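You operate a simulated robot arm through the tools that you are given. There is no shell and no other tool. Be economical: measure what you need, move in short steps, check, and stop when the job is done.

The job below is to be done with a simulated two-armed robot. You get a single attempt, and the scene is never put back.

Task
Free the casts in both moulds.
Fine: open each clasp, then push its red rod in and leave it there; hold each one still with your other hand as you work.

The check looks at the end state, three seconds after you hand in, the way a careful person would. Anything else that was tipped, shoved, dropped, spilled or broken makes it a failure.

Robot
Two 7-joint arms with two-finger parallel grippers on one trunk, on a base that drives. Base frame: it is fixed to the floor where the robot stands at the start and does not move with it; the origin is under the middle of the robot, x ahead of it, y to its left, z up; the surface under the hand at the start is at about z = 800. Readings come in mm, degrees, newtons and seconds.
The left shoulder is at the start at [70, 134, 1201], the right one opposite. With the tool pointing down near the work surface each hand reaches from about 100 to 640 mm from the robot's upright axis, wherever it stands, measured 20 degrees to its own side. Places, roughly: black-handled tray [-1500, 2500, 750]; clasp lever of the blue mould [500, -100, 900]; clasp lever of the grey mould [500, 200, 900]; clay extruder plunger [800, -800, 800]; green comb holder [750, 1000, 750]; pin of the green comb holder [700, 800, 800]; pin of the red comb holder [700, 500, 800]; plaster slab with the red grip [-1500, 1750, 750]; plaster slab with the yellow grip [-1500, 1250, 750]; push rod of the blue mould [400, -200, 800]; push rod of the grey mould [500, 200, 800]; red slide of the gauge [700, 300, 800]; ribbed clay piece [-1500, 2000, 750]; white rod [-1500, 2000, 750]; wing nut of the gauge [700, 200, 800]; wing nut of the green comb holder [800, 900, 900]. Payload 1.57 kg a hand.
Tool frame (each hand has its own): the origin (TCP) lies between the finger pads and is the grasp point; the fingertips stand 30 mm ahead of it; z points along the fingers, y is the line along which they close. Largest opening 80 mm; finger width 17, thickness 12; the body of the gripper, 40 by 82 mm, starts 80 mm behind the TCP.
Orientation is that of the tool frame in the base frame, as a unit quaternion [w, x, y, z]. With the fingers straight down and closing along the base's y, the tool's x points along the base's -x, its y along +y and its z along -z.

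Tools
- The arms move only by the tool move_arm. It takes "left_rows", "right_rows" or both (then of equal length, played together; a hand with none holds still); each is a list of rows, each an object of numbers (a shift or turn left out is 0, a gripper value left out holds the last): "tx", "ty", "tz": the shift along the tool's x, y, z in mm; "rx", "ry", "rz": the turn, a rotation vector about the tool's x, y, z in degrees; "grip": the gripper command, from -1 (shut) to 1 (fully open), values between in proportion. In form: [{"tx": .., "ty": .., "tz": .., "rx": .., "ry": .., "rz": .., "grip": ..}, ...]. A call has 1 to 8 rows; each row shifts and turns the commanded pose from where the row before left it, along the tool's axes as they then stand. A row lasts 0.2 s, in which the tool goes at most 50 mm and 8.6 degrees; a call with a longer step from one row to the next is refused whole, and so is a gripper value outside its range. Where a pose cannot be reached the arm comes as near as it can. A force on the tool above 40 N (or 10 N above the force at the start of the call, whichever is more), or a blocked arm, ends the call early, and 0.2 s more pass. Each finger travels about 153 mm/s and halts on what it meets, pressing with about 30 N; the grip force reading is that of the motor and also rises with nothing between the fingers. The clock runs only during rows and for 0.2 s after the last one: add rows that do not move to give the fingers time. The reply holds the time, the measured pose of the TCP, the force on the tool along the base axes, the opening and the grip force, in the units named above and with some noise, with the torque about the TCP (base axes, N m) and any sound that the robot's microphone picked up.
- Cameras (640 x 400 px; columns grow to the right, rows downward): "scene" is now at [142.4, -8.6, 1421.9]; the picture's right is [-0.10, -0.99, 0.00], its down [-0.68, 0.07, -0.73] and it looks along [0.73, -0.07, -0.68] (base axes); focal length 280 px, centre (320, 200). "left" rides on the left gripper at [72, 7, -122] in its tool frame; the picture's right is [-0.09, 1.00, 0.00], its down [-0.84, -0.08, -0.54] and it looks along [-0.54, -0.05, 0.84] (tool axes); focal length 238 px, centre (320, 200). "right" rides on the right gripper at [72, -7, -122] in its tool frame; the picture's right is [0.09, 1.00, 0.00], its down [-0.84, 0.08, -0.54] and it looks along [-0.54, 0.05, 0.84] (tool axes); focal length 238 px, centre (320, 200). There is no depth. A picture from a camera that has moved, and an enlarged one, comes with that camera's place and axes in the base frame and with its lens. The place of the scene camera against the robot may be out by one fixed shift of up to 18 mm in any direction.
- capture(camera): a new picture of that camera. No time passes.
- slide_trunk(by): slides the trunk up (or, below 0, down) by that many mm; the arms and the scene camera ride with it, the base frame stays. It gives what a move gives, with no picture.
- steer(legs): drives the robot by 1 to 6 legs, each [ahead, left, turn to the left] in mm, mm and degrees, along the robot's own axes; the way and the turn of a leg run together, so that a leg with both is an arc; at most 1500 mm and 180 degrees a leg. The arms and the cameras ride along, it lands a little off, and it stops where it bumps. It gives what a move gives.
- head_to(pan, tilt): turns the head with the scene camera to pan (to the left, within 86 degrees either way) and tilt (down, from -29 to 69), counted from straight ahead of the robot. It gives what a move gives.
- inspect(camera, box): a new picture of the part [left, top, right, bottom] of that camera's present view, enlarged. No time passes.
- finish_job(): hands the job in; it is judged then, once.

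Work in short steps. Places have to be worked out from the pictures, the camera data and where the tool is seen: move nearer, look again, correct. Check each grasp and each placing, and mend what went wrong. You have 120 turns and 100 pictures in all, those below and enlarged ones among them. Open the grippers and draw the arms clear of the work before you hand the job in, unless the task says otherwise; then end with one line.

The tools are called by a JSON object that holds its "method" and its "body". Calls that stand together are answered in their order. move_arm: Moves the arms, as the interface text tells. Its arguments: {"type":"object","properties":{"left_rows":{"type":"array"},"right_rows":{"type":"array"}},"required":[]} The other tools are called the same way: slide_trunk (by) slides the trunk up or down; steer (legs) drives the base; head_to (pan, tilt) turns the head that bears the scene camera; capture (camera) takes a picture; inspect (camera, box) takes an enlarged picture of a part of a camera's view; finish_job () hands the job in.

At the start:

```text
time: 0.0
left_position: [491.2, 245.0, 1166.4]
left_tcp_rot: [0.0, -0.001, 1.0, 0.0]
left_force: [-0.3, -0.7, -0.1]
left_moment: [0.02, 0.03, 0.03]
left_gripper_width: 79.8
left_grip_force: 0.0
right_position: [402.7, -200.3, 1199.4]
right_tcp_rot: [0.0, 0.0, 1.0, 0.0]
right_force: [-1.2, -0.2, 0.2]
right_moment: [0.01, 0.0, 0.01]
right_gripper_width: 80.2
right_grip_force: 0.1
trunk travel left (down, up): [-775.0, 165.0]
robot x, y, heading: [-0.3, 0.3, -0.0]
head pan, tilt: [-5.8, 43.0]
```

scene: 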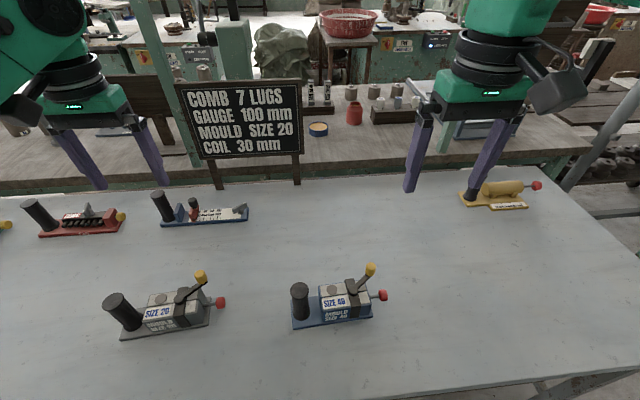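
right: 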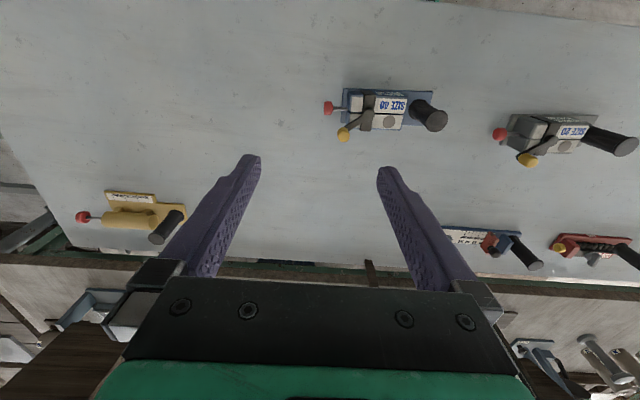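
left: 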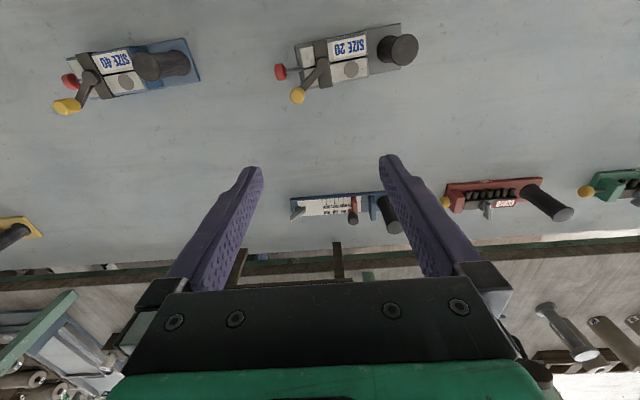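

The two moulds stand ahead of me: grey on the left, blue on the right. I enlarge both to see the clasp, rod and handle.

{"method": "inspect", "body": {"camera": "scene", "box": [90, 250, 240, 344]}}

{"method": "inspect", "body": {"camera": "scene", "box": [270, 250, 420, 344]}}

{"method": "inspect", "body": {"camera": "left", "box": [260, 10, 430, 116]}}

{"method": "inspect", "body": {"camera": "right", "box": [310, 70, 460, 164]}}

```text
4.26 times, centred on (165, 297) of scene
camera zoom: at [142.4, -8.6, 1421.9], right [-0.1, -0.99, 0.0], down [-0.68, 0.07, -0.73], along [0.73, -0.07, -0.68], focal length 1190 px, centre (980, -213)
```

zoom: 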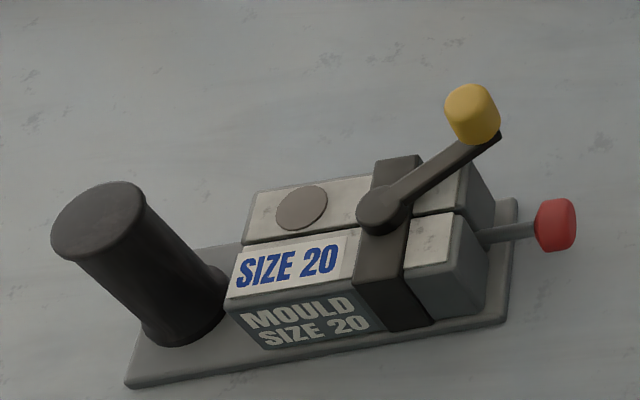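

```text
4.26 times, centred on (345, 297) of scene
camera zoom: at [142.4, -8.6, 1421.9], right [-0.1, -0.99, 0.0], down [-0.68, 0.07, -0.73], along [0.73, -0.07, -0.68], focal length 1190 px, centre (214, -213)
```

zoom: 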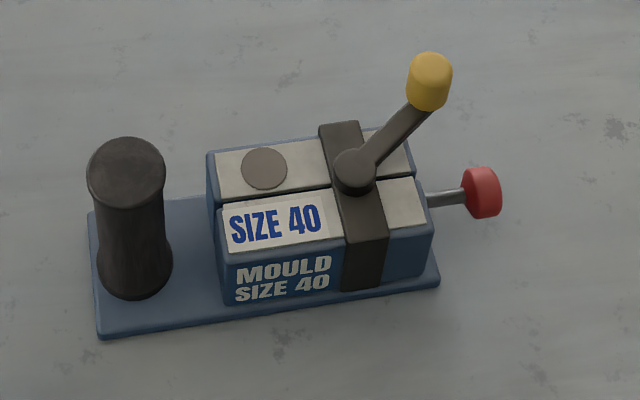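

```text
3.76 times, centred on (345, 63) of left
camera zoom: at [419.4, 251.8, 1287.2], right [0.09, 1.0, 0.0], down [0.84, -0.08, 0.54], along [0.54, -0.05, -0.84], focal length 897 px, centre (226, 716)
```

zoom: 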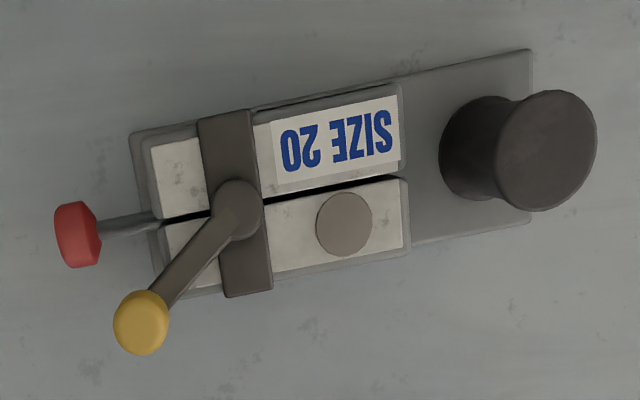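

```text
4.26 times, centred on (385, 117) of right
camera zoom: at [329.9, -206.6, 1322.0], right [-0.09, 1.0, 0.0], down [0.84, 0.08, 0.54], along [0.54, 0.05, -0.84], focal length 1014 px, centre (43, 553)
```

zoom: 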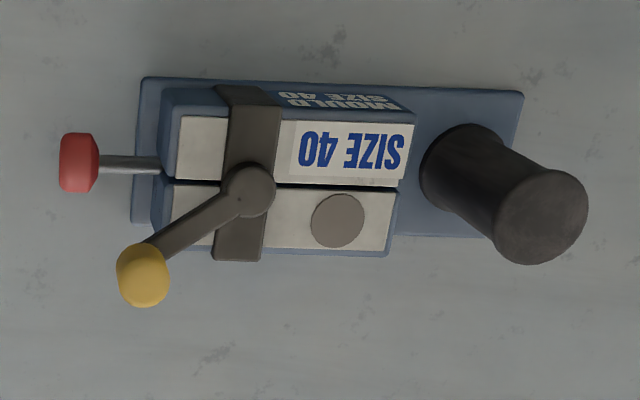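

Triangulating roughly, the grey mould has its handle at about (434, 366), its clasp pivot at (443, 254) and its red rod at (449, 182, 833). I drive 200 mm left so that both arms sit around it.

{"method": "steer", "body": {"legs": [[0, 200, 0]]}}

{"method": "head_to", "body": {"pan": 8, "tilt": 55}}

{"method": "capture", "body": {"camera": "scene"}}

{"method": "capture", "body": {"camera": "right"}}

{"method": "capture", "body": {"camera": "left"}}

```text
time: 1.6
left_position: [490.7, 439.4, 1167.0]
left_tcp_rot: [0.001, -0.001, 1.0, 0.001]
left_force: [-0.4, -0.4, 0.0]
left_moment: [0.01, -0.01, 0.02]
left_gripper_width: 79.7
left_grip_force: 0.0
right_position: [403.5, -3.7, 1199.6]
right_tcp_rot: [0.0, -0.001, 1.0, 0.001]
right_force: [-0.6, 0.8, 0.1]
right_moment: [0.01, 0.02, 0.01]
right_gripper_width: 80.1
right_grip_force: 0.1
trunk travel left (down, up): [-775.0, 165.0]
robot x, y, heading: [-2.1, 196.2, 0.0]
head pan, tilt: [-5.8, 43.0]
```

```text
time: 2.3
left_position: [490.2, 442.4, 1166.5]
left_tcp_rot: [0.0, -0.002, 1.0, -0.001]
left_force: [0.6, 0.0, 0.7]
left_moment: [0.02, 0.0, 0.0]
left_gripper_width: 80.0
left_grip_force: 0.0
right_position: [403.5, -1.8, 1199.9]
right_tcp_rot: [0.001, -0.001, 1.0, 0.0]
right_force: [1.0, -0.5, 0.7]
right_moment: [-0.04, 0.0, 0.0]
right_gripper_width: 80.2
right_grip_force: 0.0
trunk travel left (down, up): [-775.0, 165.0]
robot x, y, heading: [-0.2, 195.2, -0.2]
head pan, tilt: [8.0, 55.0]
```

```text
92 pictures are left
camera scene: at [131.1, 207.7, 1405.7], right [0.14, -0.99, 0.0], down [-0.81, -0.12, -0.57], along [0.57, 0.08, -0.82], focal length 280 px, centre (320, 200)
```

scene: 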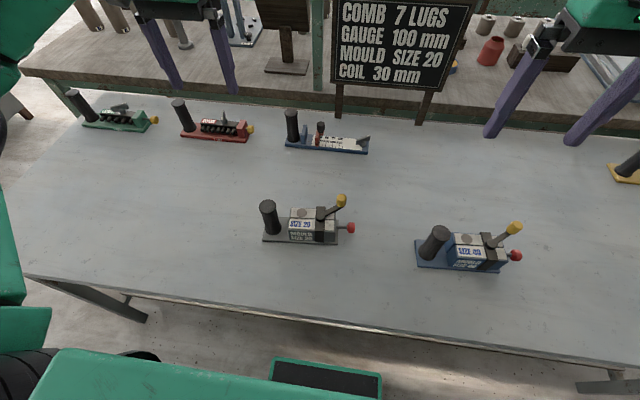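

```text
91 pictures are left
camera right: at [330.1, -8.2, 1322.2], right [-0.09, 1.0, 0.0], down [0.84, 0.08, 0.54], along [0.54, 0.05, -0.84], focal length 238 px, centre (320, 200)
```

right: 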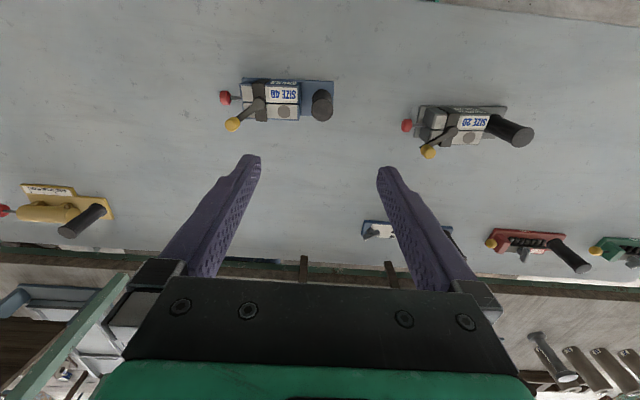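

```text
90 pictures are left
camera left: at [418.5, 450.2, 1287.1], right [0.09, 1.0, 0.0], down [0.84, -0.07, 0.54], along [0.54, -0.05, -0.84], focal length 238 px, centre (320, 200)
```

left: 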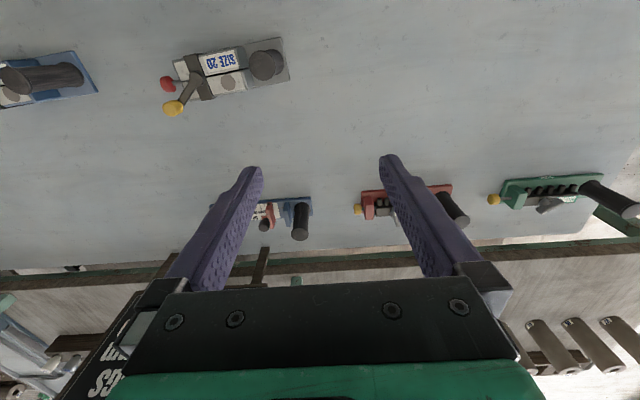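

Next I turn the left hand about its axis so its fingers close along base x and its camera faces the mould, lowering it slightly. The right hand descends a little.

{"method": "move_arm", "body": {"left_rows": [{"rz": 8.5, "tz": 10}, {"rz": 8.5, "tz": 10}, {"rz": 8.5, "tz": 10}, {"rz": 8.5, "tz": 10}, {"rz": 8.5, "tz": 10}, {"rz": 8.5, "tz": 10}, {"rz": 8.5, "tz": 10}, {"rz": 8.5, "tz": 10}]}}

{"method": "move_arm", "body": {"left_rows": [{"rz": 8.5, "tz": 10}, {"rz": 8.5, "tz": 10}, {"rz": 5, "tz": 10}, {"ty": -28, "tx": -10}, {"ty": -28, "tx": -10}, {"tx": -10}]}}

{"method": "capture", "body": {"camera": "left"}}

```text
time: 4.1
left_position: [491.2, 441.9, 1085.1]
left_tcp_rot: [0.0, 0.56, 0.829, 0.0]
left_force: [0.5, -0.4, 0.1]
left_moment: [0.01, -0.02, 0.0]
left_gripper_width: 80.0
left_grip_force: 0.1
right_position: [403.2, -2.1, 1200.8]
right_tcp_rot: [0.0, -0.001, 1.0, 0.0]
right_force: [0.0, 0.3, -0.9]
right_moment: [0.02, 0.0, 0.0]
right_gripper_width: 80.1
right_grip_force: 0.0
trunk travel left (down, up): [-775.0, 165.0]
robot x, y, heading: [-0.6, 201.4, 0.3]
head pan, tilt: [8.0, 55.0]
```

```text
time: 5.5
left_position: [436.6, 410.7, 1056.5]
left_tcp_rot: [-0.001, 0.706, 0.708, 0.0]
left_force: [-0.2, -0.8, 0.0]
left_moment: [-0.01, 0.05, 0.0]
left_gripper_width: 79.9
left_grip_force: 0.1
right_position: [404.1, -1.9, 1199.6]
right_tcp_rot: [0.0, -0.001, 1.0, 0.001]
right_force: [-0.4, -1.1, 0.4]
right_moment: [0.0, 0.01, 0.01]
right_gripper_width: 80.0
right_grip_force: 0.0
trunk travel left (down, up): [-775.0, 165.0]
robot x, y, heading: [3.2, 195.4, 0.2]
head pan, tilt: [8.0, 55.0]
```

```text
89 pictures are left
camera left: at [442.1, 483.1, 1176.7], right [1.0, -0.09, 0.0], down [-0.07, -0.84, 0.54], along [-0.05, -0.54, -0.84], focal length 238 px, centre (320, 200)
```

left: 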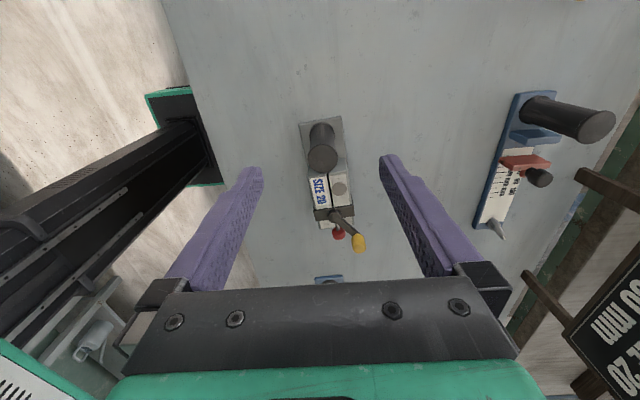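

The handle is about at (434, 371), with its top near z 910. I move over it and come down to just above the top.

{"method": "move_arm", "body": {"left_rows": [{"tx": -20, "ty": -1}, {"tx": -20, "ty": -1, "tz": 10}, {"tz": 30}, {"tz": 30}, {"tz": 20}]}}

{"method": "capture", "body": {"camera": "left"}}

{"method": "inspect", "body": {"camera": "scene", "box": [220, 150, 380, 250]}}

```text
time: 6.7
left_position: [430.8, 370.9, 965.4]
left_tcp_rot: [0.0, 0.706, 0.708, 0.0]
left_force: [-0.1, -0.1, 0.3]
left_moment: [-0.01, -0.01, -0.02]
left_gripper_width: 80.3
left_grip_force: 0.1
right_position: [403.6, -2.4, 1200.0]
right_tcp_rot: [0.0, -0.001, 1.0, 0.0]
right_force: [0.6, 0.3, 0.8]
right_moment: [-0.02, -0.05, 0.01]
right_gripper_width: 80.0
right_grip_force: 0.2
trunk travel left (down, up): [-775.0, 165.0]
robot x, y, heading: [-5.2, 198.1, 0.2]
head pan, tilt: [8.0, 55.0]
```

```text
88 pictures are left
camera left: at [437.2, 443.8, 1086.1], right [1.0, -0.09, 0.0], down [-0.08, -0.84, 0.54], along [-0.05, -0.54, -0.84], focal length 238 px, centre (320, 200)
```

left: 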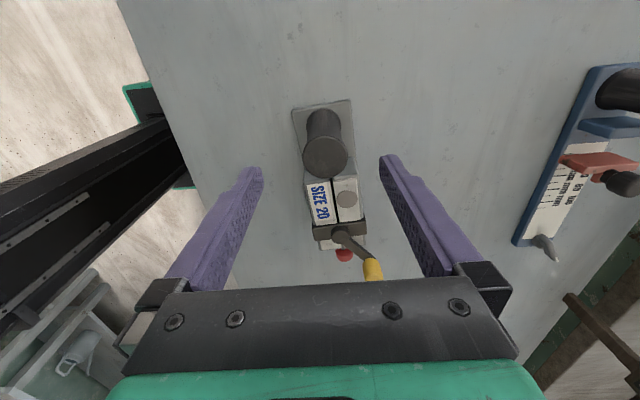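

```text
4.00 times, centred on (300, 200) of scene
camera zoom: at [131.4, 206.5, 1405.6], right [0.14, -0.99, 0.0], down [-0.81, -0.12, -0.57], along [0.57, 0.08, -0.82], focal length 1119 px, centre (400, 200)
```

zoom: 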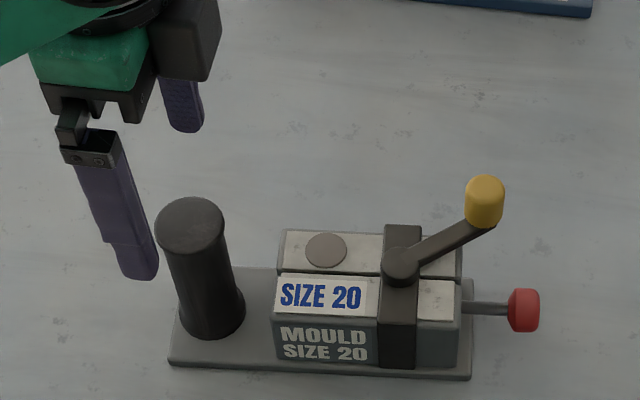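

The handle's top is at about z 915, roughly 33 mm across at (434.5, 375). I centre on it and lower around it.

{"method": "move_arm", "body": {"left_rows": [{"tx": 3, "ty": 4}, {"tz": 15}, {"tz": 15}, {"tz": 15}, {"tz": 15}, {"tz": 15}]}}

{"method": "capture", "body": {"camera": "left"}}

{"method": "inspect", "body": {"camera": "scene", "box": [220, 150, 380, 250]}}

```text
time: 8.1
left_position: [435.7, 373.9, 890.7]
left_tcp_rot: [0.0, 0.707, 0.708, 0.0]
left_force: [-0.1, -0.4, -0.3]
left_moment: [0.0, 0.03, -0.01]
left_gripper_width: 80.0
left_grip_force: 0.0
right_position: [403.4, -1.4, 1199.5]
right_tcp_rot: [-0.001, -0.001, 1.0, 0.0]
right_force: [-0.4, -0.5, 0.1]
right_moment: [0.0, 0.03, 0.02]
right_gripper_width: 80.2
right_grip_force: 0.0
trunk travel left (down, up): [-775.0, 165.0]
robot x, y, heading: [0.6, 199.3, -0.3]
head pan, tilt: [8.0, 55.0]
```

```text
86 pictures are left
camera left: at [443.3, 447.4, 1012.3], right [1.0, -0.09, 0.0], down [-0.07, -0.84, 0.54], along [-0.05, -0.54, -0.84], focal length 238 px, centre (320, 200)
```

left: 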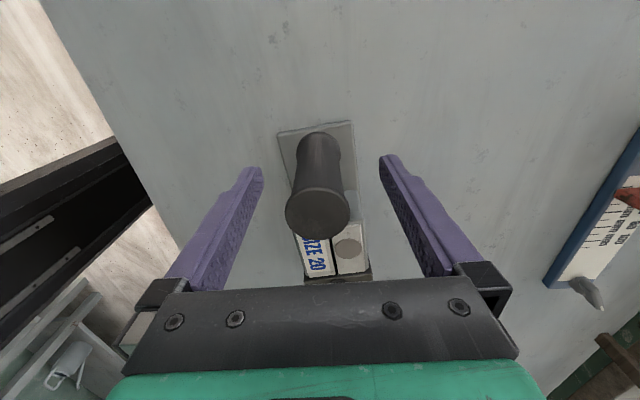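

```text
4.00 times, centred on (300, 200) of scene
camera zoom: at [131.2, 207.0, 1405.6], right [0.14, -0.99, 0.0], down [-0.81, -0.12, -0.57], along [0.57, 0.08, -0.82], focal length 1119 px, centre (400, 200)
```

zoom: 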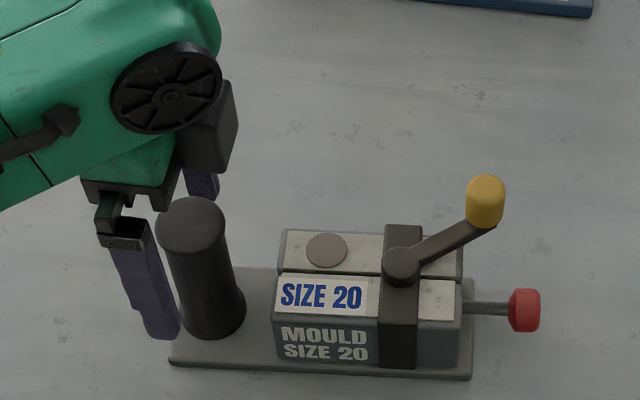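

The handle is centred between the fingers, so I go 10 mm lower and close gently.

{"method": "move_arm", "body": {"left_rows": [{"tz": 10}, {"grip": -0.2}, {"grip": -0.3}, {"grip": -1}, {"grip": -1}]}}

{"method": "inspect", "body": {"camera": "scene", "box": [220, 150, 380, 250]}}

```text
time: 9.3
left_position: [436.2, 375.1, 882.5]
left_tcp_rot: [0.0, 0.706, 0.708, 0.001]
left_force: [0.4, 0.7, 0.6]
left_moment: [0.17, -0.07, -0.04]
left_gripper_width: 33.1
left_grip_force: 29.8
right_position: [404.4, -1.0, 1199.0]
right_tcp_rot: [0.0, -0.001, 1.0, 0.0]
right_force: [-0.7, -0.1, 0.0]
right_moment: [0.01, 0.0, 0.01]
right_gripper_width: 80.0
right_grip_force: 0.0
trunk travel left (down, up): [-775.0, 165.0]
robot x, y, heading: [-4.2, 194.4, 0.0]
head pan, tilt: [8.0, 55.0]
```

```text
4.00 times, centred on (300, 200) of scene
camera zoom: at [131.0, 206.9, 1405.6], right [0.14, -0.99, 0.0], down [-0.81, -0.12, -0.57], along [0.57, 0.08, -0.82], focal length 1119 px, centre (400, 200)
```

zoom: 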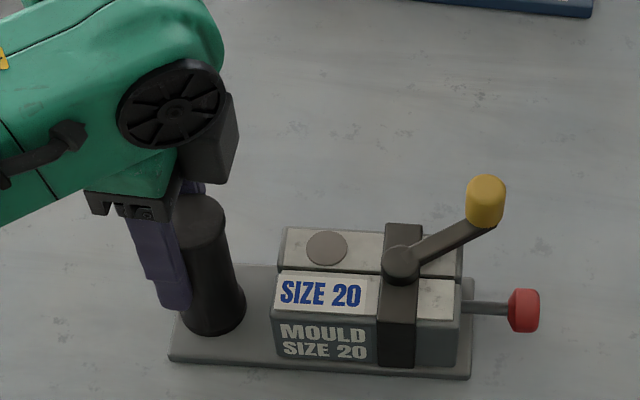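

The handle is gripped (33 mm, 30 N) and the mould has not moved. I bring the right hand closer to look at the lever.

{"method": "move_arm", "body": {"right_rows": [{"tx": -9, "ty": 35, "tz": 20}, {"tx": -9, "ty": 35, "tz": 25}, {"tx": -9, "ty": 35, "tz": 25}, {"tx": -9, "ty": 35, "tz": 30}, {"tz": 20}]}}

{"method": "capture", "body": {"camera": "right"}}

```text
time: 10.5
left_position: [435.6, 376.0, 881.9]
left_tcp_rot: [0.0, 0.706, 0.708, 0.0]
left_force: [-0.1, 1.2, 0.9]
left_moment: [0.07, -0.08, 0.22]
left_gripper_width: 33.1
left_grip_force: 30.0
right_position: [430.2, 127.4, 1079.2]
right_tcp_rot: [0.001, 0.0, 1.0, 0.0]
right_force: [-0.7, -0.9, -0.6]
right_moment: [0.0, 0.0, -0.02]
right_gripper_width: 79.9
right_grip_force: 0.1
right hand out of reach, approached as far as the arm can: row 4
trunk travel left (down, up): [-775.0, 165.0]
robot x, y, heading: [0.4, 196.3, 0.0]
head pan, tilt: [8.0, 55.0]
```

```text
83 pictures are left
camera right: at [357.9, 120.2, 1201.3], right [-0.09, 1.0, 0.0], down [0.84, 0.08, 0.54], along [0.54, 0.05, -0.84], focal length 238 px, centre (320, 200)
```

right: 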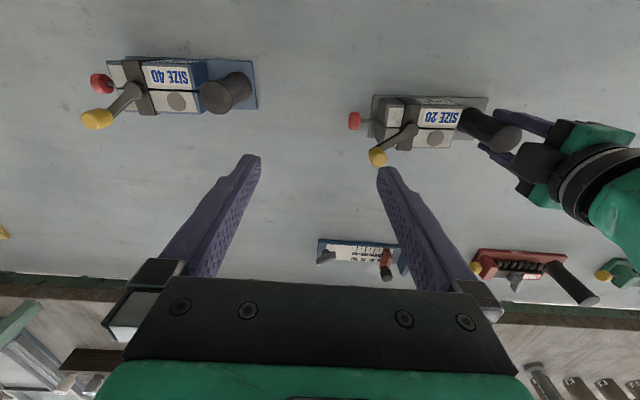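

By triangulation the grey lever knob is at about (479.5, 211.5, 890), its pivot at (444, 253.5, 868). I bring the right hand over the knob in steps, half open, and turn it 50° so the fingers straddle the lever.

{"method": "move_arm", "body": {"right_rows": [{"tz": 30, "grip": 0}, {"tz": 30, "rz": 8.4}, {"tx": -10, "ty": 15, "tz": 15, "rz": 8.4}, {"tx": -2, "ty": 20, "rz": 8.4}, {"tx": 5, "ty": 25, "rz": 8.4}, {"rz": 8.4}, {"rz": 8}]}}

{"method": "capture", "body": {"camera": "right"}}

```text
time: 12.1
left_position: [437.2, 374.0, 883.3]
left_tcp_rot: [0.0, 0.706, 0.709, 0.0]
left_force: [1.3, 0.4, 0.7]
left_moment: [0.0, -0.1, 0.12]
left_gripper_width: 33.7
left_grip_force: 30.2
right_position: [423.3, 125.9, 1017.3]
right_tcp_rot: [-0.001, 0.424, 0.906, 0.0]
right_force: [-0.2, 0.7, 0.1]
right_moment: [-0.03, -0.04, 0.03]
right_gripper_width: 39.9
right_grip_force: 0.0
right hand out of reach, approached as far as the arm can: row 2, 3, 4, 5
trunk travel left (down, up): [-775.0, 165.0]
robot x, y, heading: [6.1, 196.1, 0.2]
head pan, tilt: [8.0, 55.0]
```

```text
82 pictures are left
camera right: at [370.2, 177.0, 1139.2], right [0.7, 0.71, 0.0], down [0.6, -0.59, 0.54], along [0.39, -0.38, -0.84], focal length 238 px, centre (320, 200)
```

right: 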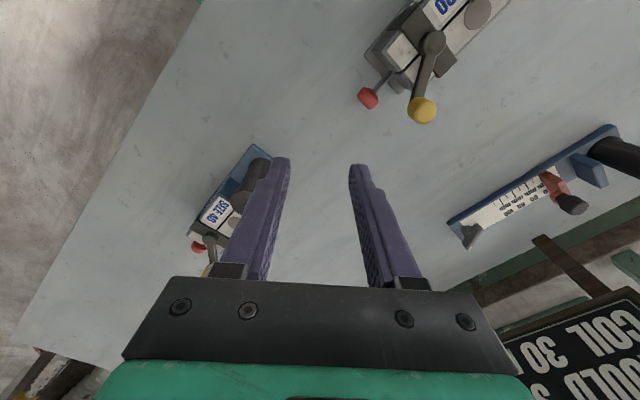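

The right hand hit a reach limit when crossing toward the middle. I test whether it goes farther when lower: first down 85 mm in clear space, then 30 mm toward +x/+y.

{"method": "move_arm", "body": {"right_rows": [{"tz": 30}, {"tz": 30}, {"tz": 20}, {"tx": 8, "ty": 6}, {"tx": 8, "ty": 6}, {"tx": 8, "ty": 6}]}}

```text
time: 13.5
left_position: [435.6, 375.6, 883.6]
left_tcp_rot: [0.0, 0.706, 0.708, 0.0]
left_force: [1.7, 0.7, 1.7]
left_moment: [-0.05, -0.07, 0.11]
left_gripper_width: 33.0
left_grip_force: 29.8
right_position: [399.1, 118.8, 954.9]
right_tcp_rot: [0.0, 0.422, 0.907, 0.001]
right_force: [0.3, -0.6, -0.1]
right_moment: [0.01, -0.01, 0.0]
right_gripper_width: 40.0
right_grip_force: 0.1
right hand out of reach, approached as far as the arm can: row 1, 2, 3, 4, 5, 6
trunk travel left (down, up): [-775.0, 165.0]
robot x, y, heading: [-0.1, 200.5, -0.0]
head pan, tilt: [8.0, 55.0]
```

The limit seems to be an inward joint limit, made worse by my yaw. I take the mirrored yaw instead (−90° from start, camera on the −y side) and will then tilt the fingers toward +y, so the wrist stays on its own side.

{"method": "move_arm", "body": {"right_rows": [{"tx": -23, "ty": -19, "tz": -20}, {"tx": -23, "ty": -19, "rz": -8.5}, {"rz": -8.5}, {"rz": -8.5}, {"rz": -8.5}, {"rz": -8.5}, {"rz": -8.5}, {"rz": -8.5}]}}

{"method": "move_arm", "body": {"right_rows": [{"rz": -8.5}, {"rz": -8.5}, {"rz": -8.5}, {"rz": -8.5}, {"rz": -8.5}, {"rz": -8.5}, {"rz": -8.5}, {"rz": -8.5}]}}

{"method": "move_arm", "body": {"right_rows": [{"rz": -8.5}, {"rz": -4}, {"ry": -8.5}, {"ry": -8.5}, {"ry": -8.5}, {"ry": -8.5}]}}

{"method": "capture", "body": {"camera": "right"}}

```text
time: 15.3
left_position: [436.0, 375.5, 882.3]
left_tcp_rot: [0.0, 0.706, 0.708, 0.0]
left_force: [-1.1, -0.9, 0.0]
left_moment: [-0.1, -0.05, -0.14]
left_gripper_width: 32.9
left_grip_force: 30.2
right_position: [399.6, 57.9, 975.5]
right_tcp_rot: [0.0, -0.084, 0.996, 0.0]
right_force: [0.6, 0.7, -0.1]
right_moment: [0.01, 0.0, -0.02]
right_gripper_width: 39.9
right_grip_force: 0.1
trunk travel left (down, up): [-775.0, 165.0]
robot x, y, heading: [-1.7, 197.4, 0.1]
head pan, tilt: [8.0, 55.0]
```

```text
time: 17.1
left_position: [435.8, 375.2, 882.3]
left_tcp_rot: [0.001, 0.706, 0.708, 0.0]
left_force: [-0.2, 0.2, 0.5]
left_moment: [0.6, -0.12, 0.06]
left_gripper_width: 32.9
left_grip_force: 30.1
right_position: [276.3, 144.3, 954.0]
right_tcp_rot: [0.004, -0.625, 0.781, -0.003]
right_force: [0.2, 0.7, -0.2]
right_moment: [0.01, 0.01, -0.03]
right_gripper_width: 39.9
right_grip_force: 0.1
right hand out of reach, approached as far as the arm can: row 4, 5, 6, 7, 8
trunk travel left (down, up): [-775.0, 165.0]
robot x, y, heading: [-1.5, 200.3, -0.0]
head pan, tilt: [8.0, 55.0]
```

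```text
time: 18.5
left_position: [436.4, 375.8, 882.9]
left_tcp_rot: [0.0, 0.706, 0.708, -0.001]
left_force: [-0.3, -1.6, 0.3]
left_moment: [0.44, 0.01, -0.06]
left_gripper_width: 32.9
left_grip_force: 30.5
right_position: [270.4, 188.2, 977.9]
right_tcp_rot: [0.176, -0.651, 0.732, 0.095]
right_force: [-0.4, 0.7, -0.1]
right_moment: [0.0, 0.02, -0.02]
right_gripper_width: 39.9
right_grip_force: 0.1
right hand out of reach, approached as far as the arm can: row 1, 2, 3, 4, 5, 6
trunk travel left (down, up): [-775.0, 165.0]
robot x, y, heading: [-0.7, 195.8, 0.3]
head pan, tilt: [8.0, 55.0]
```

```text
81 pictures are left
camera right: at [252.0, 76.0, 1063.5], right [-0.99, 0.05, -0.12], down [-0.07, 0.58, 0.81], along [0.11, 0.81, -0.57], focal length 238 px, centre (320, 200)
```

right: 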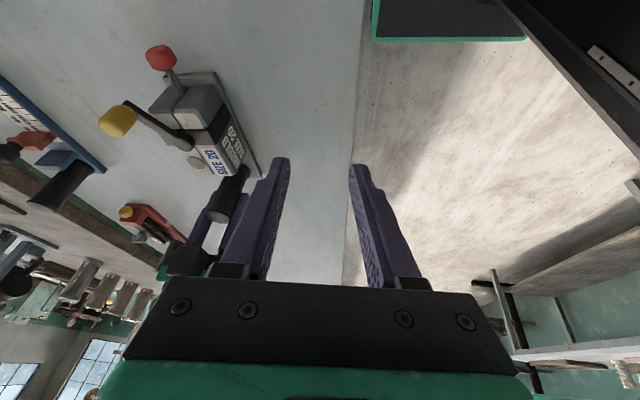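

The right arm has wandered into an awkward posture near its limits. The base is low (top z≈200) and the column sits far back (x≈−120), so I can drive under the table edge to a better stance. I release the handle, lift the left hand and restore the right hand's orientation.

{"method": "move_arm", "body": {"left_rows": [{"grip": 0.5}, {"grip": 1}, {"tz": -20}, {"tz": -40}, {"tz": -40}, {"tz": -40}, {"tz": -40}, {"tz": -20}]}}

{"method": "move_arm", "body": {"right_rows": [{"tz": -30, "ry": 8.5}, {"tz": -20, "ry": 8.5}, {"tz": -20, "ry": 8.5}, {"tz": -20, "ry": 8.5}, {"rz": 8.5}, {"rz": 8.5}, {"rz": 8.5}, {"rz": 8.5}]}}

{"method": "move_arm", "body": {"right_rows": [{"rz": 8.5}, {"rz": 8.5}, {"rz": 8.5}, {"rz": 8.5}]}}

```text
time: 20.3
left_position: [437.0, 374.7, 1083.8]
left_tcp_rot: [-0.001, 0.706, 0.708, -0.001]
left_force: [0.5, 0.9, -0.1]
left_moment: [0.01, 0.02, 0.03]
left_gripper_width: 80.3
left_grip_force: 0.0
right_position: [268.8, 187.7, 978.8]
right_tcp_rot: [0.176, -0.651, 0.732, 0.096]
right_force: [0.7, -0.5, 0.2]
right_moment: [0.02, 0.0, 0.01]
right_gripper_width: 40.0
right_grip_force: 0.2
trunk travel left (down, up): [-775.0, 165.0]
robot x, y, heading: [1.3, 196.8, 0.5]
head pan, tilt: [8.0, 55.0]
```

```text
time: 22.1
left_position: [436.7, 375.8, 1083.7]
left_tcp_rot: [0.001, 0.706, 0.708, 0.001]
left_force: [0.4, -0.1, -0.5]
left_moment: [0.04, -0.01, 0.03]
left_gripper_width: 80.2
left_grip_force: 0.2
right_position: [259.0, 142.8, 1044.8]
right_tcp_rot: [0.01, -0.404, 0.912, -0.067]
right_force: [0.0, -0.5, -0.2]
right_moment: [-0.01, 0.03, -0.01]
right_gripper_width: 40.0
right_grip_force: 0.2
right hand out of reach, approached as far as the arm can: row 3, 4
trunk travel left (down, up): [-775.0, 165.0]
robot x, y, heading: [-3.7, 200.5, 0.6]
head pan, tilt: [8.0, 55.0]
```

```text
time: 23.1
left_position: [438.0, 375.6, 1082.4]
left_tcp_rot: [0.0, 0.706, 0.708, 0.001]
left_force: [0.2, -0.5, -0.2]
left_moment: [-0.02, -0.04, 0.01]
left_gripper_width: 80.0
left_grip_force: 0.1
right_position: [259.1, 143.4, 1044.8]
right_tcp_rot: [0.029, -0.121, 0.99, -0.06]
right_force: [1.3, 0.3, 0.8]
right_moment: [-0.02, -0.02, -0.01]
right_gripper_width: 39.9
right_grip_force: 0.0
trunk travel left (down, up): [-775.0, 165.0]
robot x, y, heading: [-1.3, 194.6, -0.1]
head pan, tilt: [8.0, 55.0]
```

I correct the leftover tilt and yaw (about [−6.9, 3.3, 13.9]°) and bring the right hand back to its own side, higher up.

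{"method": "move_arm", "body": {"right_rows": [{"rx": -3.5, "ry": 1.7, "rz": 7}, {"rx": -3.4, "ry": 1.6, "rz": 6.9}, {"ty": -35, "tz": -20}, {"ty": -35, "tz": -20}, {"ty": -35, "tz": -20}, {"tx": -30, "ty": -30, "tz": -20}, {"tx": -40, "tz": -10}, {"tx": -30}]}}

{"method": "capture", "body": {"camera": "scene"}}

```text
time: 24.9
left_position: [439.6, 375.8, 1082.6]
left_tcp_rot: [-0.001, 0.707, 0.708, 0.0]
left_force: [0.6, -0.2, 0.2]
left_moment: [0.0, -0.01, 0.01]
left_gripper_width: 79.6
left_grip_force: 0.1
right_position: [358.8, 7.3, 1135.7]
right_tcp_rot: [0.001, 0.0, 1.0, -0.002]
right_force: [0.2, 0.5, -0.4]
right_moment: [0.0, -0.02, 0.0]
right_gripper_width: 40.2
right_grip_force: 0.0
trunk travel left (down, up): [-775.0, 165.0]
robot x, y, heading: [3.6, 197.3, 0.1]
head pan, tilt: [8.0, 55.0]
```

```text
80 pictures are left
camera scene: at [132.3, 207.5, 1405.5], right [0.14, -0.99, 0.0], down [-0.81, -0.12, -0.57], along [0.57, 0.08, -0.82], focal length 280 px, centre (320, 200)
```

scene: 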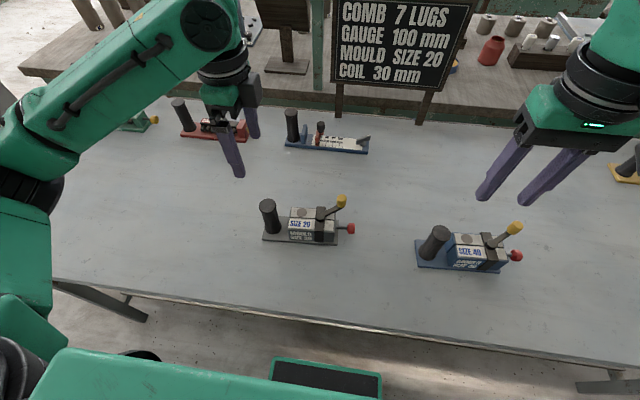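

Both hands are clear and high. I drive 160 mm forward and 95 mm left, which puts both hands' targets on their own sides.

{"method": "steer", "body": {"legs": [[0, 95, 0], [80, 0, 0], [80, 0, 0]]}}

{"method": "capture", "body": {"camera": "scene"}}

```text
time: 26.8
left_position: [503.6, 469.6, 1080.3]
left_tcp_rot: [-0.001, 0.707, 0.707, -0.002]
left_force: [0.2, 0.9, 0.1]
left_moment: [-0.02, 0.05, -0.03]
left_gripper_width: 79.9
left_grip_force: 0.0
right_position: [423.6, 101.1, 1134.5]
right_tcp_rot: [-0.003, 0.001, 1.0, -0.001]
right_force: [1.0, 0.7, -0.8]
right_moment: [-0.03, 0.1, -0.02]
right_gripper_width: 40.0
right_grip_force: 0.0
trunk travel left (down, up): [-775.0, 165.0]
robot x, y, heading: [60.4, 293.0, 0.2]
head pan, tilt: [8.0, 55.0]
stopped in leg 2: the robot was blocked; the commanded pose is now the measured one
```

```text
79 pictures are left
camera scene: at [198.0, 302.6, 1404.8], right [0.14, -0.99, 0.0], down [-0.81, -0.11, -0.57], along [0.56, 0.08, -0.82], focal length 280 px, centre (320, 200)
```

scene: 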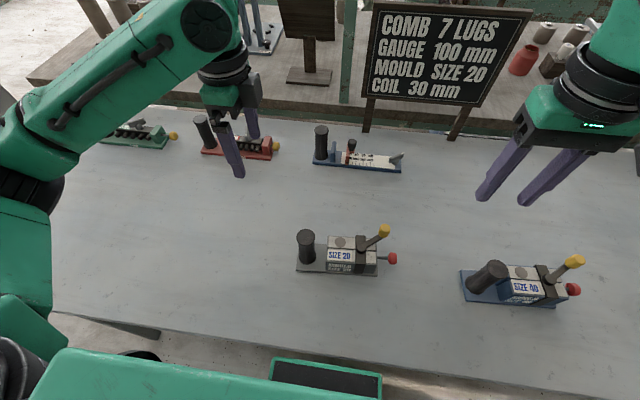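

The drive stopped against the table at x≈60, so I back off 8 mm. I also go 40 mm further left, and will tilt the left hand toward the handle so its wrist stays outside.

{"method": "steer", "body": {"legs": [[-8, 40, 0]]}}

{"method": "move_arm", "body": {"left_rows": [{"ry": -8}, {"ry": -8}, {"ry": -8}, {"ry": -6}]}}

{"method": "move_arm", "body": {"right_rows": [{"rx": -8}, {"rx": -8}, {"rx": -8}, {"rx": -6}]}}

{"method": "capture", "body": {"camera": "left"}}

{"method": "capture", "body": {"camera": "right"}}

```text
time: 27.6
left_position: [489.9, 501.7, 1083.2]
left_tcp_rot: [-0.002, 0.708, 0.706, 0.001]
left_force: [1.0, -1.0, -0.2]
left_moment: [0.05, 0.0, -0.01]
left_gripper_width: 79.9
left_grip_force: 0.1
right_position: [409.5, 132.7, 1134.9]
right_tcp_rot: [-0.001, 0.002, 1.0, 0.003]
right_force: [-0.3, 0.1, 0.2]
right_moment: [0.05, 0.01, 0.0]
right_gripper_width: 40.0
right_grip_force: 0.1
trunk travel left (down, up): [-775.0, 165.0]
robot x, y, heading: [52.6, 332.5, -0.0]
head pan, tilt: [8.0, 55.0]
```

```text
time: 28.6
left_position: [489.8, 508.3, 1082.4]
left_tcp_rot: [0.185, 0.683, 0.682, -0.184]
left_force: [-0.2, 1.1, -0.6]
left_moment: [0.0, 0.02, 0.02]
left_gripper_width: 80.0
left_grip_force: 0.0
right_position: [409.2, 139.9, 1135.6]
right_tcp_rot: [0.001, 0.001, 1.0, -0.001]
right_force: [0.3, 0.6, -0.8]
right_moment: [-0.01, 0.03, 0.02]
right_gripper_width: 40.0
right_grip_force: 0.0
trunk travel left (down, up): [-775.0, 165.0]
robot x, y, heading: [51.0, 332.5, -0.2]
head pan, tilt: [8.0, 55.0]
```

```text
time: 29.6
left_position: [488.8, 507.7, 1081.5]
left_tcp_rot: [0.182, 0.683, 0.683, -0.183]
left_force: [0.1, 0.3, -0.3]
left_moment: [0.01, -0.03, 0.01]
left_gripper_width: 80.0
left_grip_force: 0.1
right_position: [409.7, 138.0, 1134.8]
right_tcp_rot: [0.002, 0.0, 0.965, 0.26]
right_force: [0.3, -0.6, -0.8]
right_moment: [0.0, 0.03, -0.02]
right_gripper_width: 40.0
right_grip_force: 0.1
trunk travel left (down, up): [-775.0, 165.0]
robot x, y, heading: [49.1, 333.8, -0.2]
head pan, tilt: [8.0, 55.0]
```

```text
78 pictures are left
camera left: at [496.5, 631.4, 1150.9], right [1.0, -0.08, 0.05], down [-0.08, -0.45, 0.89], along [-0.05, -0.89, -0.46], focal length 238 px, centre (320, 200)
```

left: 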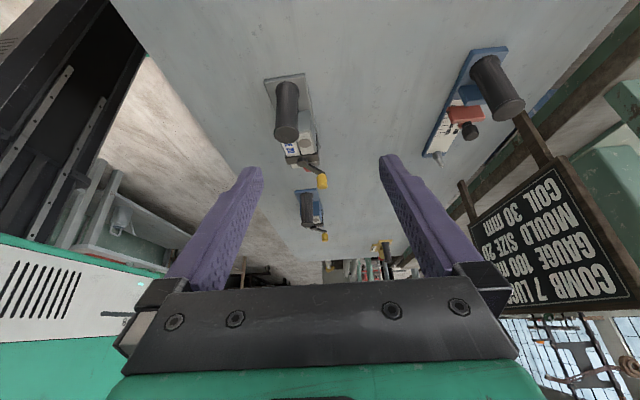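

```text
77 pictures are left
camera right: at [336.2, 72.0, 1237.6], right [-0.09, 0.86, 0.5], down [0.84, -0.21, 0.51], along [0.54, 0.46, -0.7], focal length 238 px, centre (320, 200)
```

right: 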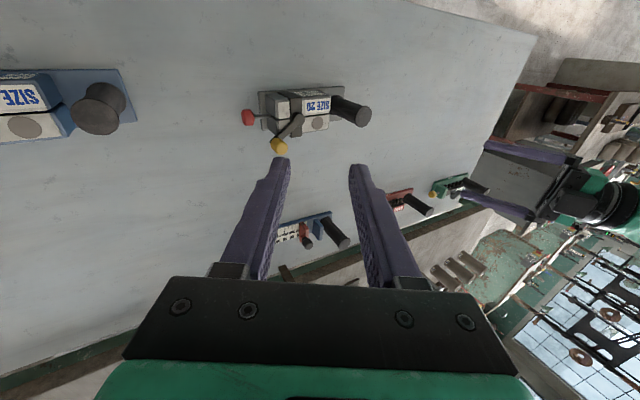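

Both tilted poses work and the mould is unmoved (knob re-measured at (477, 211)). I bring the left hand to about 100 mm before the handle along its tilted approach.

{"method": "move_arm", "body": {"left_rows": [{"tx": -4.6, "ty": -18, "tz": 20}, {"tx": -4.6, "ty": -18, "tz": 30}, {"tx": -4.6, "ty": -18, "tz": 40}, {"tx": -4.8, "tz": 39.7}]}}

{"method": "capture", "body": {"camera": "left"}}

```text
time: 30.6
left_position: [435.7, 425.6, 980.4]
left_tcp_rot: [0.183, 0.683, 0.683, -0.184]
left_force: [-0.6, 0.3, -0.6]
left_moment: [0.0, 0.0, 0.02]
left_gripper_width: 80.0
left_grip_force: 0.2
right_position: [410.1, 140.0, 1136.1]
right_tcp_rot: [0.001, 0.001, 0.966, 0.259]
right_force: [0.0, 0.1, 1.0]
right_moment: [0.01, 0.05, 0.02]
right_gripper_width: 39.9
right_grip_force: 0.1
trunk travel left (down, up): [-775.0, 165.0]
robot x, y, heading: [53.2, 329.8, 0.1]
head pan, tilt: [8.0, 55.0]
```

```text
76 pictures are left
camera left: at [442.4, 550.5, 1048.4], right [1.0, -0.08, 0.05], down [-0.08, -0.45, 0.89], along [-0.05, -0.89, -0.46], focal length 238 px, centre (320, 200)
```

left: 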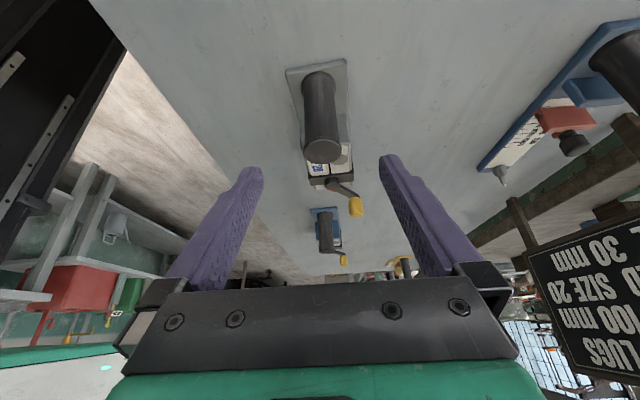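

The handle is lined up, so I advance 96 mm along the tool axis and look before gripping.

{"method": "move_arm", "body": {"left_rows": [{"tz": 20}, {"tz": 20}, {"tz": 20}, {"tz": 20}, {"tz": 16}]}}

{"method": "inspect", "body": {"camera": "scene", "box": [250, 190, 410, 290]}}

{"method": "capture", "body": {"camera": "left"}}

```text
time: 31.9
left_position: [435.9, 378.7, 897.0]
left_tcp_rot: [0.182, 0.684, 0.682, -0.184]
left_force: [-0.2, 0.5, 0.2]
left_moment: [0.01, 0.01, 0.01]
left_gripper_width: 79.8
left_grip_force: 0.0
right_position: [410.4, 139.3, 1135.0]
right_tcp_rot: [0.0, 0.001, 0.966, 0.259]
right_force: [0.2, -0.6, 0.3]
right_moment: [-0.04, -0.03, -0.02]
right_gripper_width: 39.9
right_grip_force: 0.0
trunk travel left (down, up): [-775.0, 165.0]
robot x, y, heading: [52.7, 332.8, -0.0]
head pan, tilt: [8.0, 55.0]
```

```text
4.00 times, centred on (330, 240) of scene
camera zoom: at [182.9, 340.5, 1405.6], right [0.14, -0.99, 0.0], down [-0.81, -0.11, -0.57], along [0.57, 0.08, -0.82], focal length 1119 px, centre (280, 40)
```

zoom: 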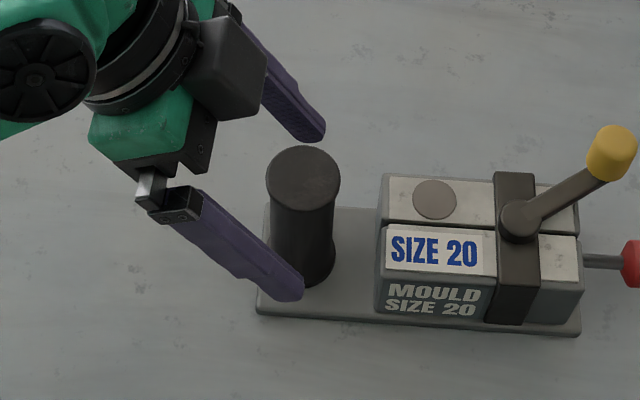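

```text
74 pictures are left
camera left: at [442.6, 503.2, 964.6], right [1.0, -0.08, 0.04], down [-0.08, -0.45, 0.89], along [-0.05, -0.89, -0.46], focal length 238 px, centre (320, 200)
```

left: 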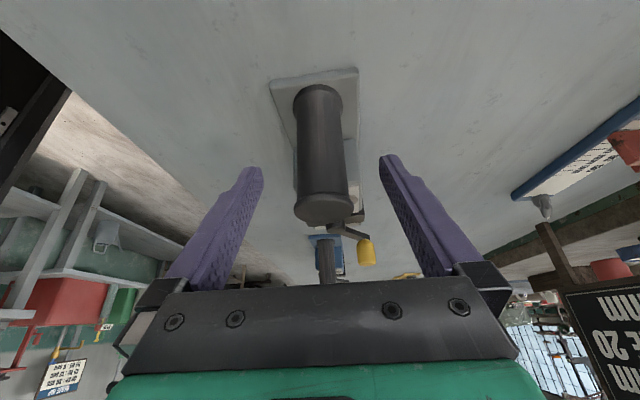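

The handle is centred with good clearance to the body. I advance 10 mm and grip.

{"method": "move_arm", "body": {"left_rows": [{"tz": 10}, {"grip": -0.1}, {"grip": -0.3}, {"grip": -1}, {"grip": -1}]}}

{"method": "inspect", "body": {"camera": "scene", "box": [250, 190, 410, 290]}}

{"method": "inspect", "body": {"camera": "right", "box": [230, 70, 390, 170]}}

```text
time: 33.0
left_position: [435.3, 374.1, 885.8]
left_tcp_rot: [0.183, 0.683, 0.683, -0.184]
left_force: [2.0, -0.1, -0.1]
left_moment: [0.08, -0.22, 0.11]
left_gripper_width: 33.2
left_grip_force: 29.6
right_position: [410.8, 138.8, 1135.0]
right_tcp_rot: [0.002, 0.002, 0.966, 0.259]
right_force: [-0.1, -0.5, -0.6]
right_moment: [0.02, 0.01, 0.02]
right_gripper_width: 40.2
right_grip_force: 0.0
trunk travel left (down, up): [-775.0, 165.0]
robot x, y, heading: [53.3, 334.6, -0.0]
head pan, tilt: [8.0, 55.0]
```

```text
4.00 times, centred on (330, 240) of scene
camera zoom: at [183.1, 340.6, 1405.6], right [0.14, -0.99, 0.0], down [-0.81, -0.11, -0.57], along [0.57, 0.08, -0.82], focal length 1119 px, centre (280, 40)
```

zoom: 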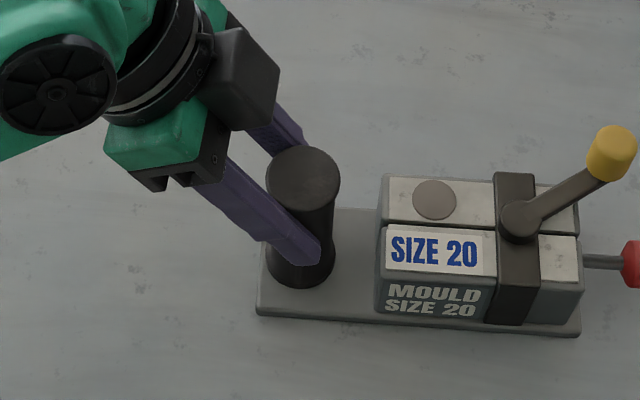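

```text
4.00 times, centred on (310, 120) of right
camera zoom: at [336.7, 72.7, 1237.6], right [-0.09, 0.86, 0.5], down [0.84, -0.21, 0.51], along [0.54, 0.46, -0.7], focal length 953 px, centre (360, 520)
```

zoom: 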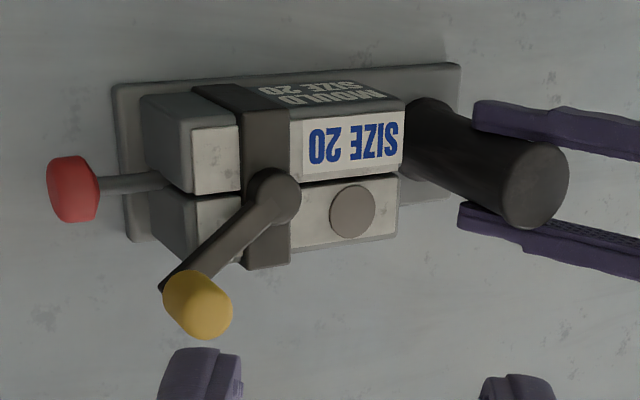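

Held with 33 mm width, and the mould did not move. Now I bring the tilted right hand (opening 40) to a pre-pose 110 mm short of the knob along its finger axis.

{"method": "move_arm", "body": {"right_rows": [{"tx": -17, "ty": -15, "tz": 30}, {"tx": -17, "ty": -15, "tz": 30}, {"tx": -17, "ty": -15, "tz": 30}, {"tx": -18, "ty": -15, "tz": 33}]}}

{"method": "capture", "body": {"camera": "right"}}

```text
time: 34.0
left_position: [437.7, 373.7, 888.5]
left_tcp_rot: [0.183, 0.683, 0.683, -0.184]
left_force: [0.3, -0.3, -0.7]
left_moment: [0.17, -0.15, -0.04]
left_gripper_width: 33.4
left_grip_force: 30.2
right_position: [477.9, 149.0, 998.8]
right_tcp_rot: [0.002, 0.001, 0.966, 0.259]
right_force: [-0.4, -0.3, -1.0]
right_moment: [0.01, -0.01, 0.04]
right_gripper_width: 39.8
right_grip_force: 0.0
trunk travel left (down, up): [-775.0, 165.0]
robot x, y, heading: [50.0, 331.7, -0.1]
head pan, tilt: [8.0, 55.0]
```

```text
71 pictures are left
camera right: at [404.9, 83.0, 1102.0], right [-0.09, 0.86, 0.5], down [0.84, -0.21, 0.51], along [0.54, 0.46, -0.7], focal length 238 px, centre (320, 200)
```

right: 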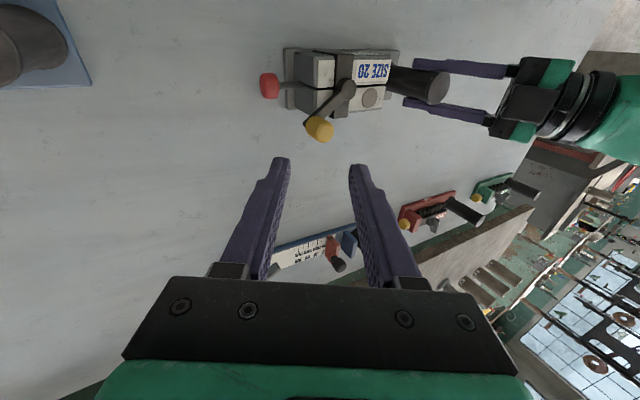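

The knob re-measures at (477, 212, 890), dead ahead between the fingers. I advance 95 mm along the fingers and look.

{"method": "move_arm", "body": {"right_rows": [{"tz": 25}, {"tz": 25}, {"tz": 25}, {"tz": 20}]}}

{"method": "capture", "body": {"camera": "right"}}

{"method": "inspect", "body": {"camera": "scene", "box": [290, 180, 450, 280]}}

```text
time: 35.0
left_position: [436.8, 374.2, 888.2]
left_tcp_rot: [0.182, 0.683, 0.683, -0.183]
left_force: [0.0, -0.2, -0.3]
left_moment: [-0.03, -0.16, -0.01]
left_gripper_width: 33.2
left_grip_force: 30.2
right_position: [475.4, 198.3, 921.6]
right_tcp_rot: [0.001, 0.002, 0.966, 0.257]
right_force: [0.1, 0.8, 0.2]
right_moment: [0.01, -0.01, 0.01]
right_gripper_width: 40.0
right_grip_force: 0.1
right hand out of reach, approached as far as the arm can: row 4
trunk travel left (down, up): [-775.0, 165.0]
robot x, y, heading: [50.7, 326.0, -0.2]
head pan, tilt: [8.0, 55.0]
```

```text
70 pictures are left
camera right: at [402.5, 131.9, 1023.7], right [-0.09, 0.86, 0.49], down [0.83, -0.21, 0.51], along [0.54, 0.46, -0.7], focal length 238 px, centre (320, 200)
```

right: 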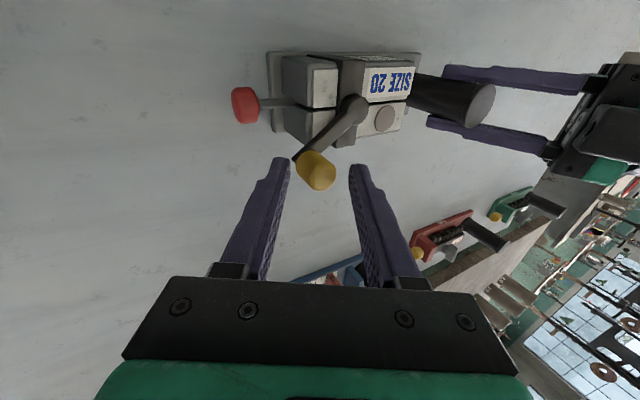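

```text
4.00 times, centred on (370, 230) of scene
camera zoom: at [182.8, 340.9, 1405.6], right [0.14, -0.99, 0.0], down [-0.81, -0.11, -0.57], along [0.57, 0.08, -0.82], focal length 1119 px, centre (120, 80)
```

zoom: 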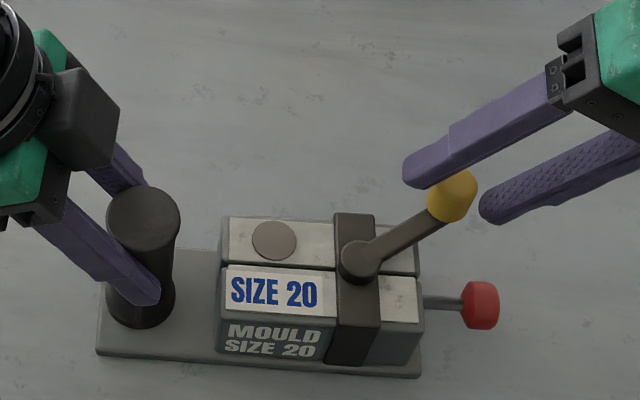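

Both fingers are near the knob, but this yaw runs into a limit again, while the left arm works freely at the mirror yaw. I withdraw, go out and up to the mirror of the left hand's turning spot, and yaw there.

{"method": "move_arm", "body": {"right_rows": [{"tz": -25}, {"tz": -40}, {"tz": -40}, {"rx": 8, "tz": -20}, {"rx": 8, "tz": -20}, {"rx": 8, "tz": -20}, {"rx": 6, "tz": -20, "ty": -20}]}}

{"method": "move_arm", "body": {"right_rows": [{"tx": -5, "ty": -30, "tz": -30}, {"tx": -5, "ty": -30, "tz": -20}, {"rz": -8.5}, {"rz": -8.5}, {"rz": -8.5}, {"rz": -8.5}, {"rz": -8.5}, {"rz": -8.5}]}}

```text
time: 36.6
left_position: [436.1, 374.1, 887.3]
left_tcp_rot: [0.182, 0.683, 0.683, -0.183]
left_force: [-0.1, 1.2, 0.1]
left_moment: [-0.19, -0.14, 0.0]
left_gripper_width: 32.9
left_grip_force: 30.0
right_position: [474.2, 99.5, 1086.5]
right_tcp_rot: [0.001, 0.002, 1.0, -0.002]
right_force: [0.1, -0.1, 0.5]
right_moment: [0.0, 0.02, 0.0]
right_gripper_width: 40.0
right_grip_force: 0.1
trunk travel left (down, up): [-775.0, 165.0]
robot x, y, heading: [51.8, 333.7, -0.3]
head pan, tilt: [8.0, 55.0]
```

```text
time: 38.5
left_position: [435.4, 373.5, 888.9]
left_tcp_rot: [0.183, 0.683, 0.683, -0.184]
left_force: [-0.7, 0.4, 0.0]
left_moment: [0.57, -0.12, -0.01]
left_gripper_width: 33.3
left_grip_force: 30.0
right_position: [380.3, 185.9, 1132.0]
right_tcp_rot: [0.001, -0.428, 0.904, -0.002]
right_force: [0.0, -0.4, 1.0]
right_moment: [0.02, 0.05, -0.03]
right_gripper_width: 40.2
right_grip_force: 0.0
right hand out of reach, approached as far as the arm can: row 4, 5, 6, 7, 8
trunk travel left (down, up): [-775.0, 165.0]
robot x, y, heading: [47.5, 331.5, -0.0]
head pan, tilt: [8.0, 55.0]
```

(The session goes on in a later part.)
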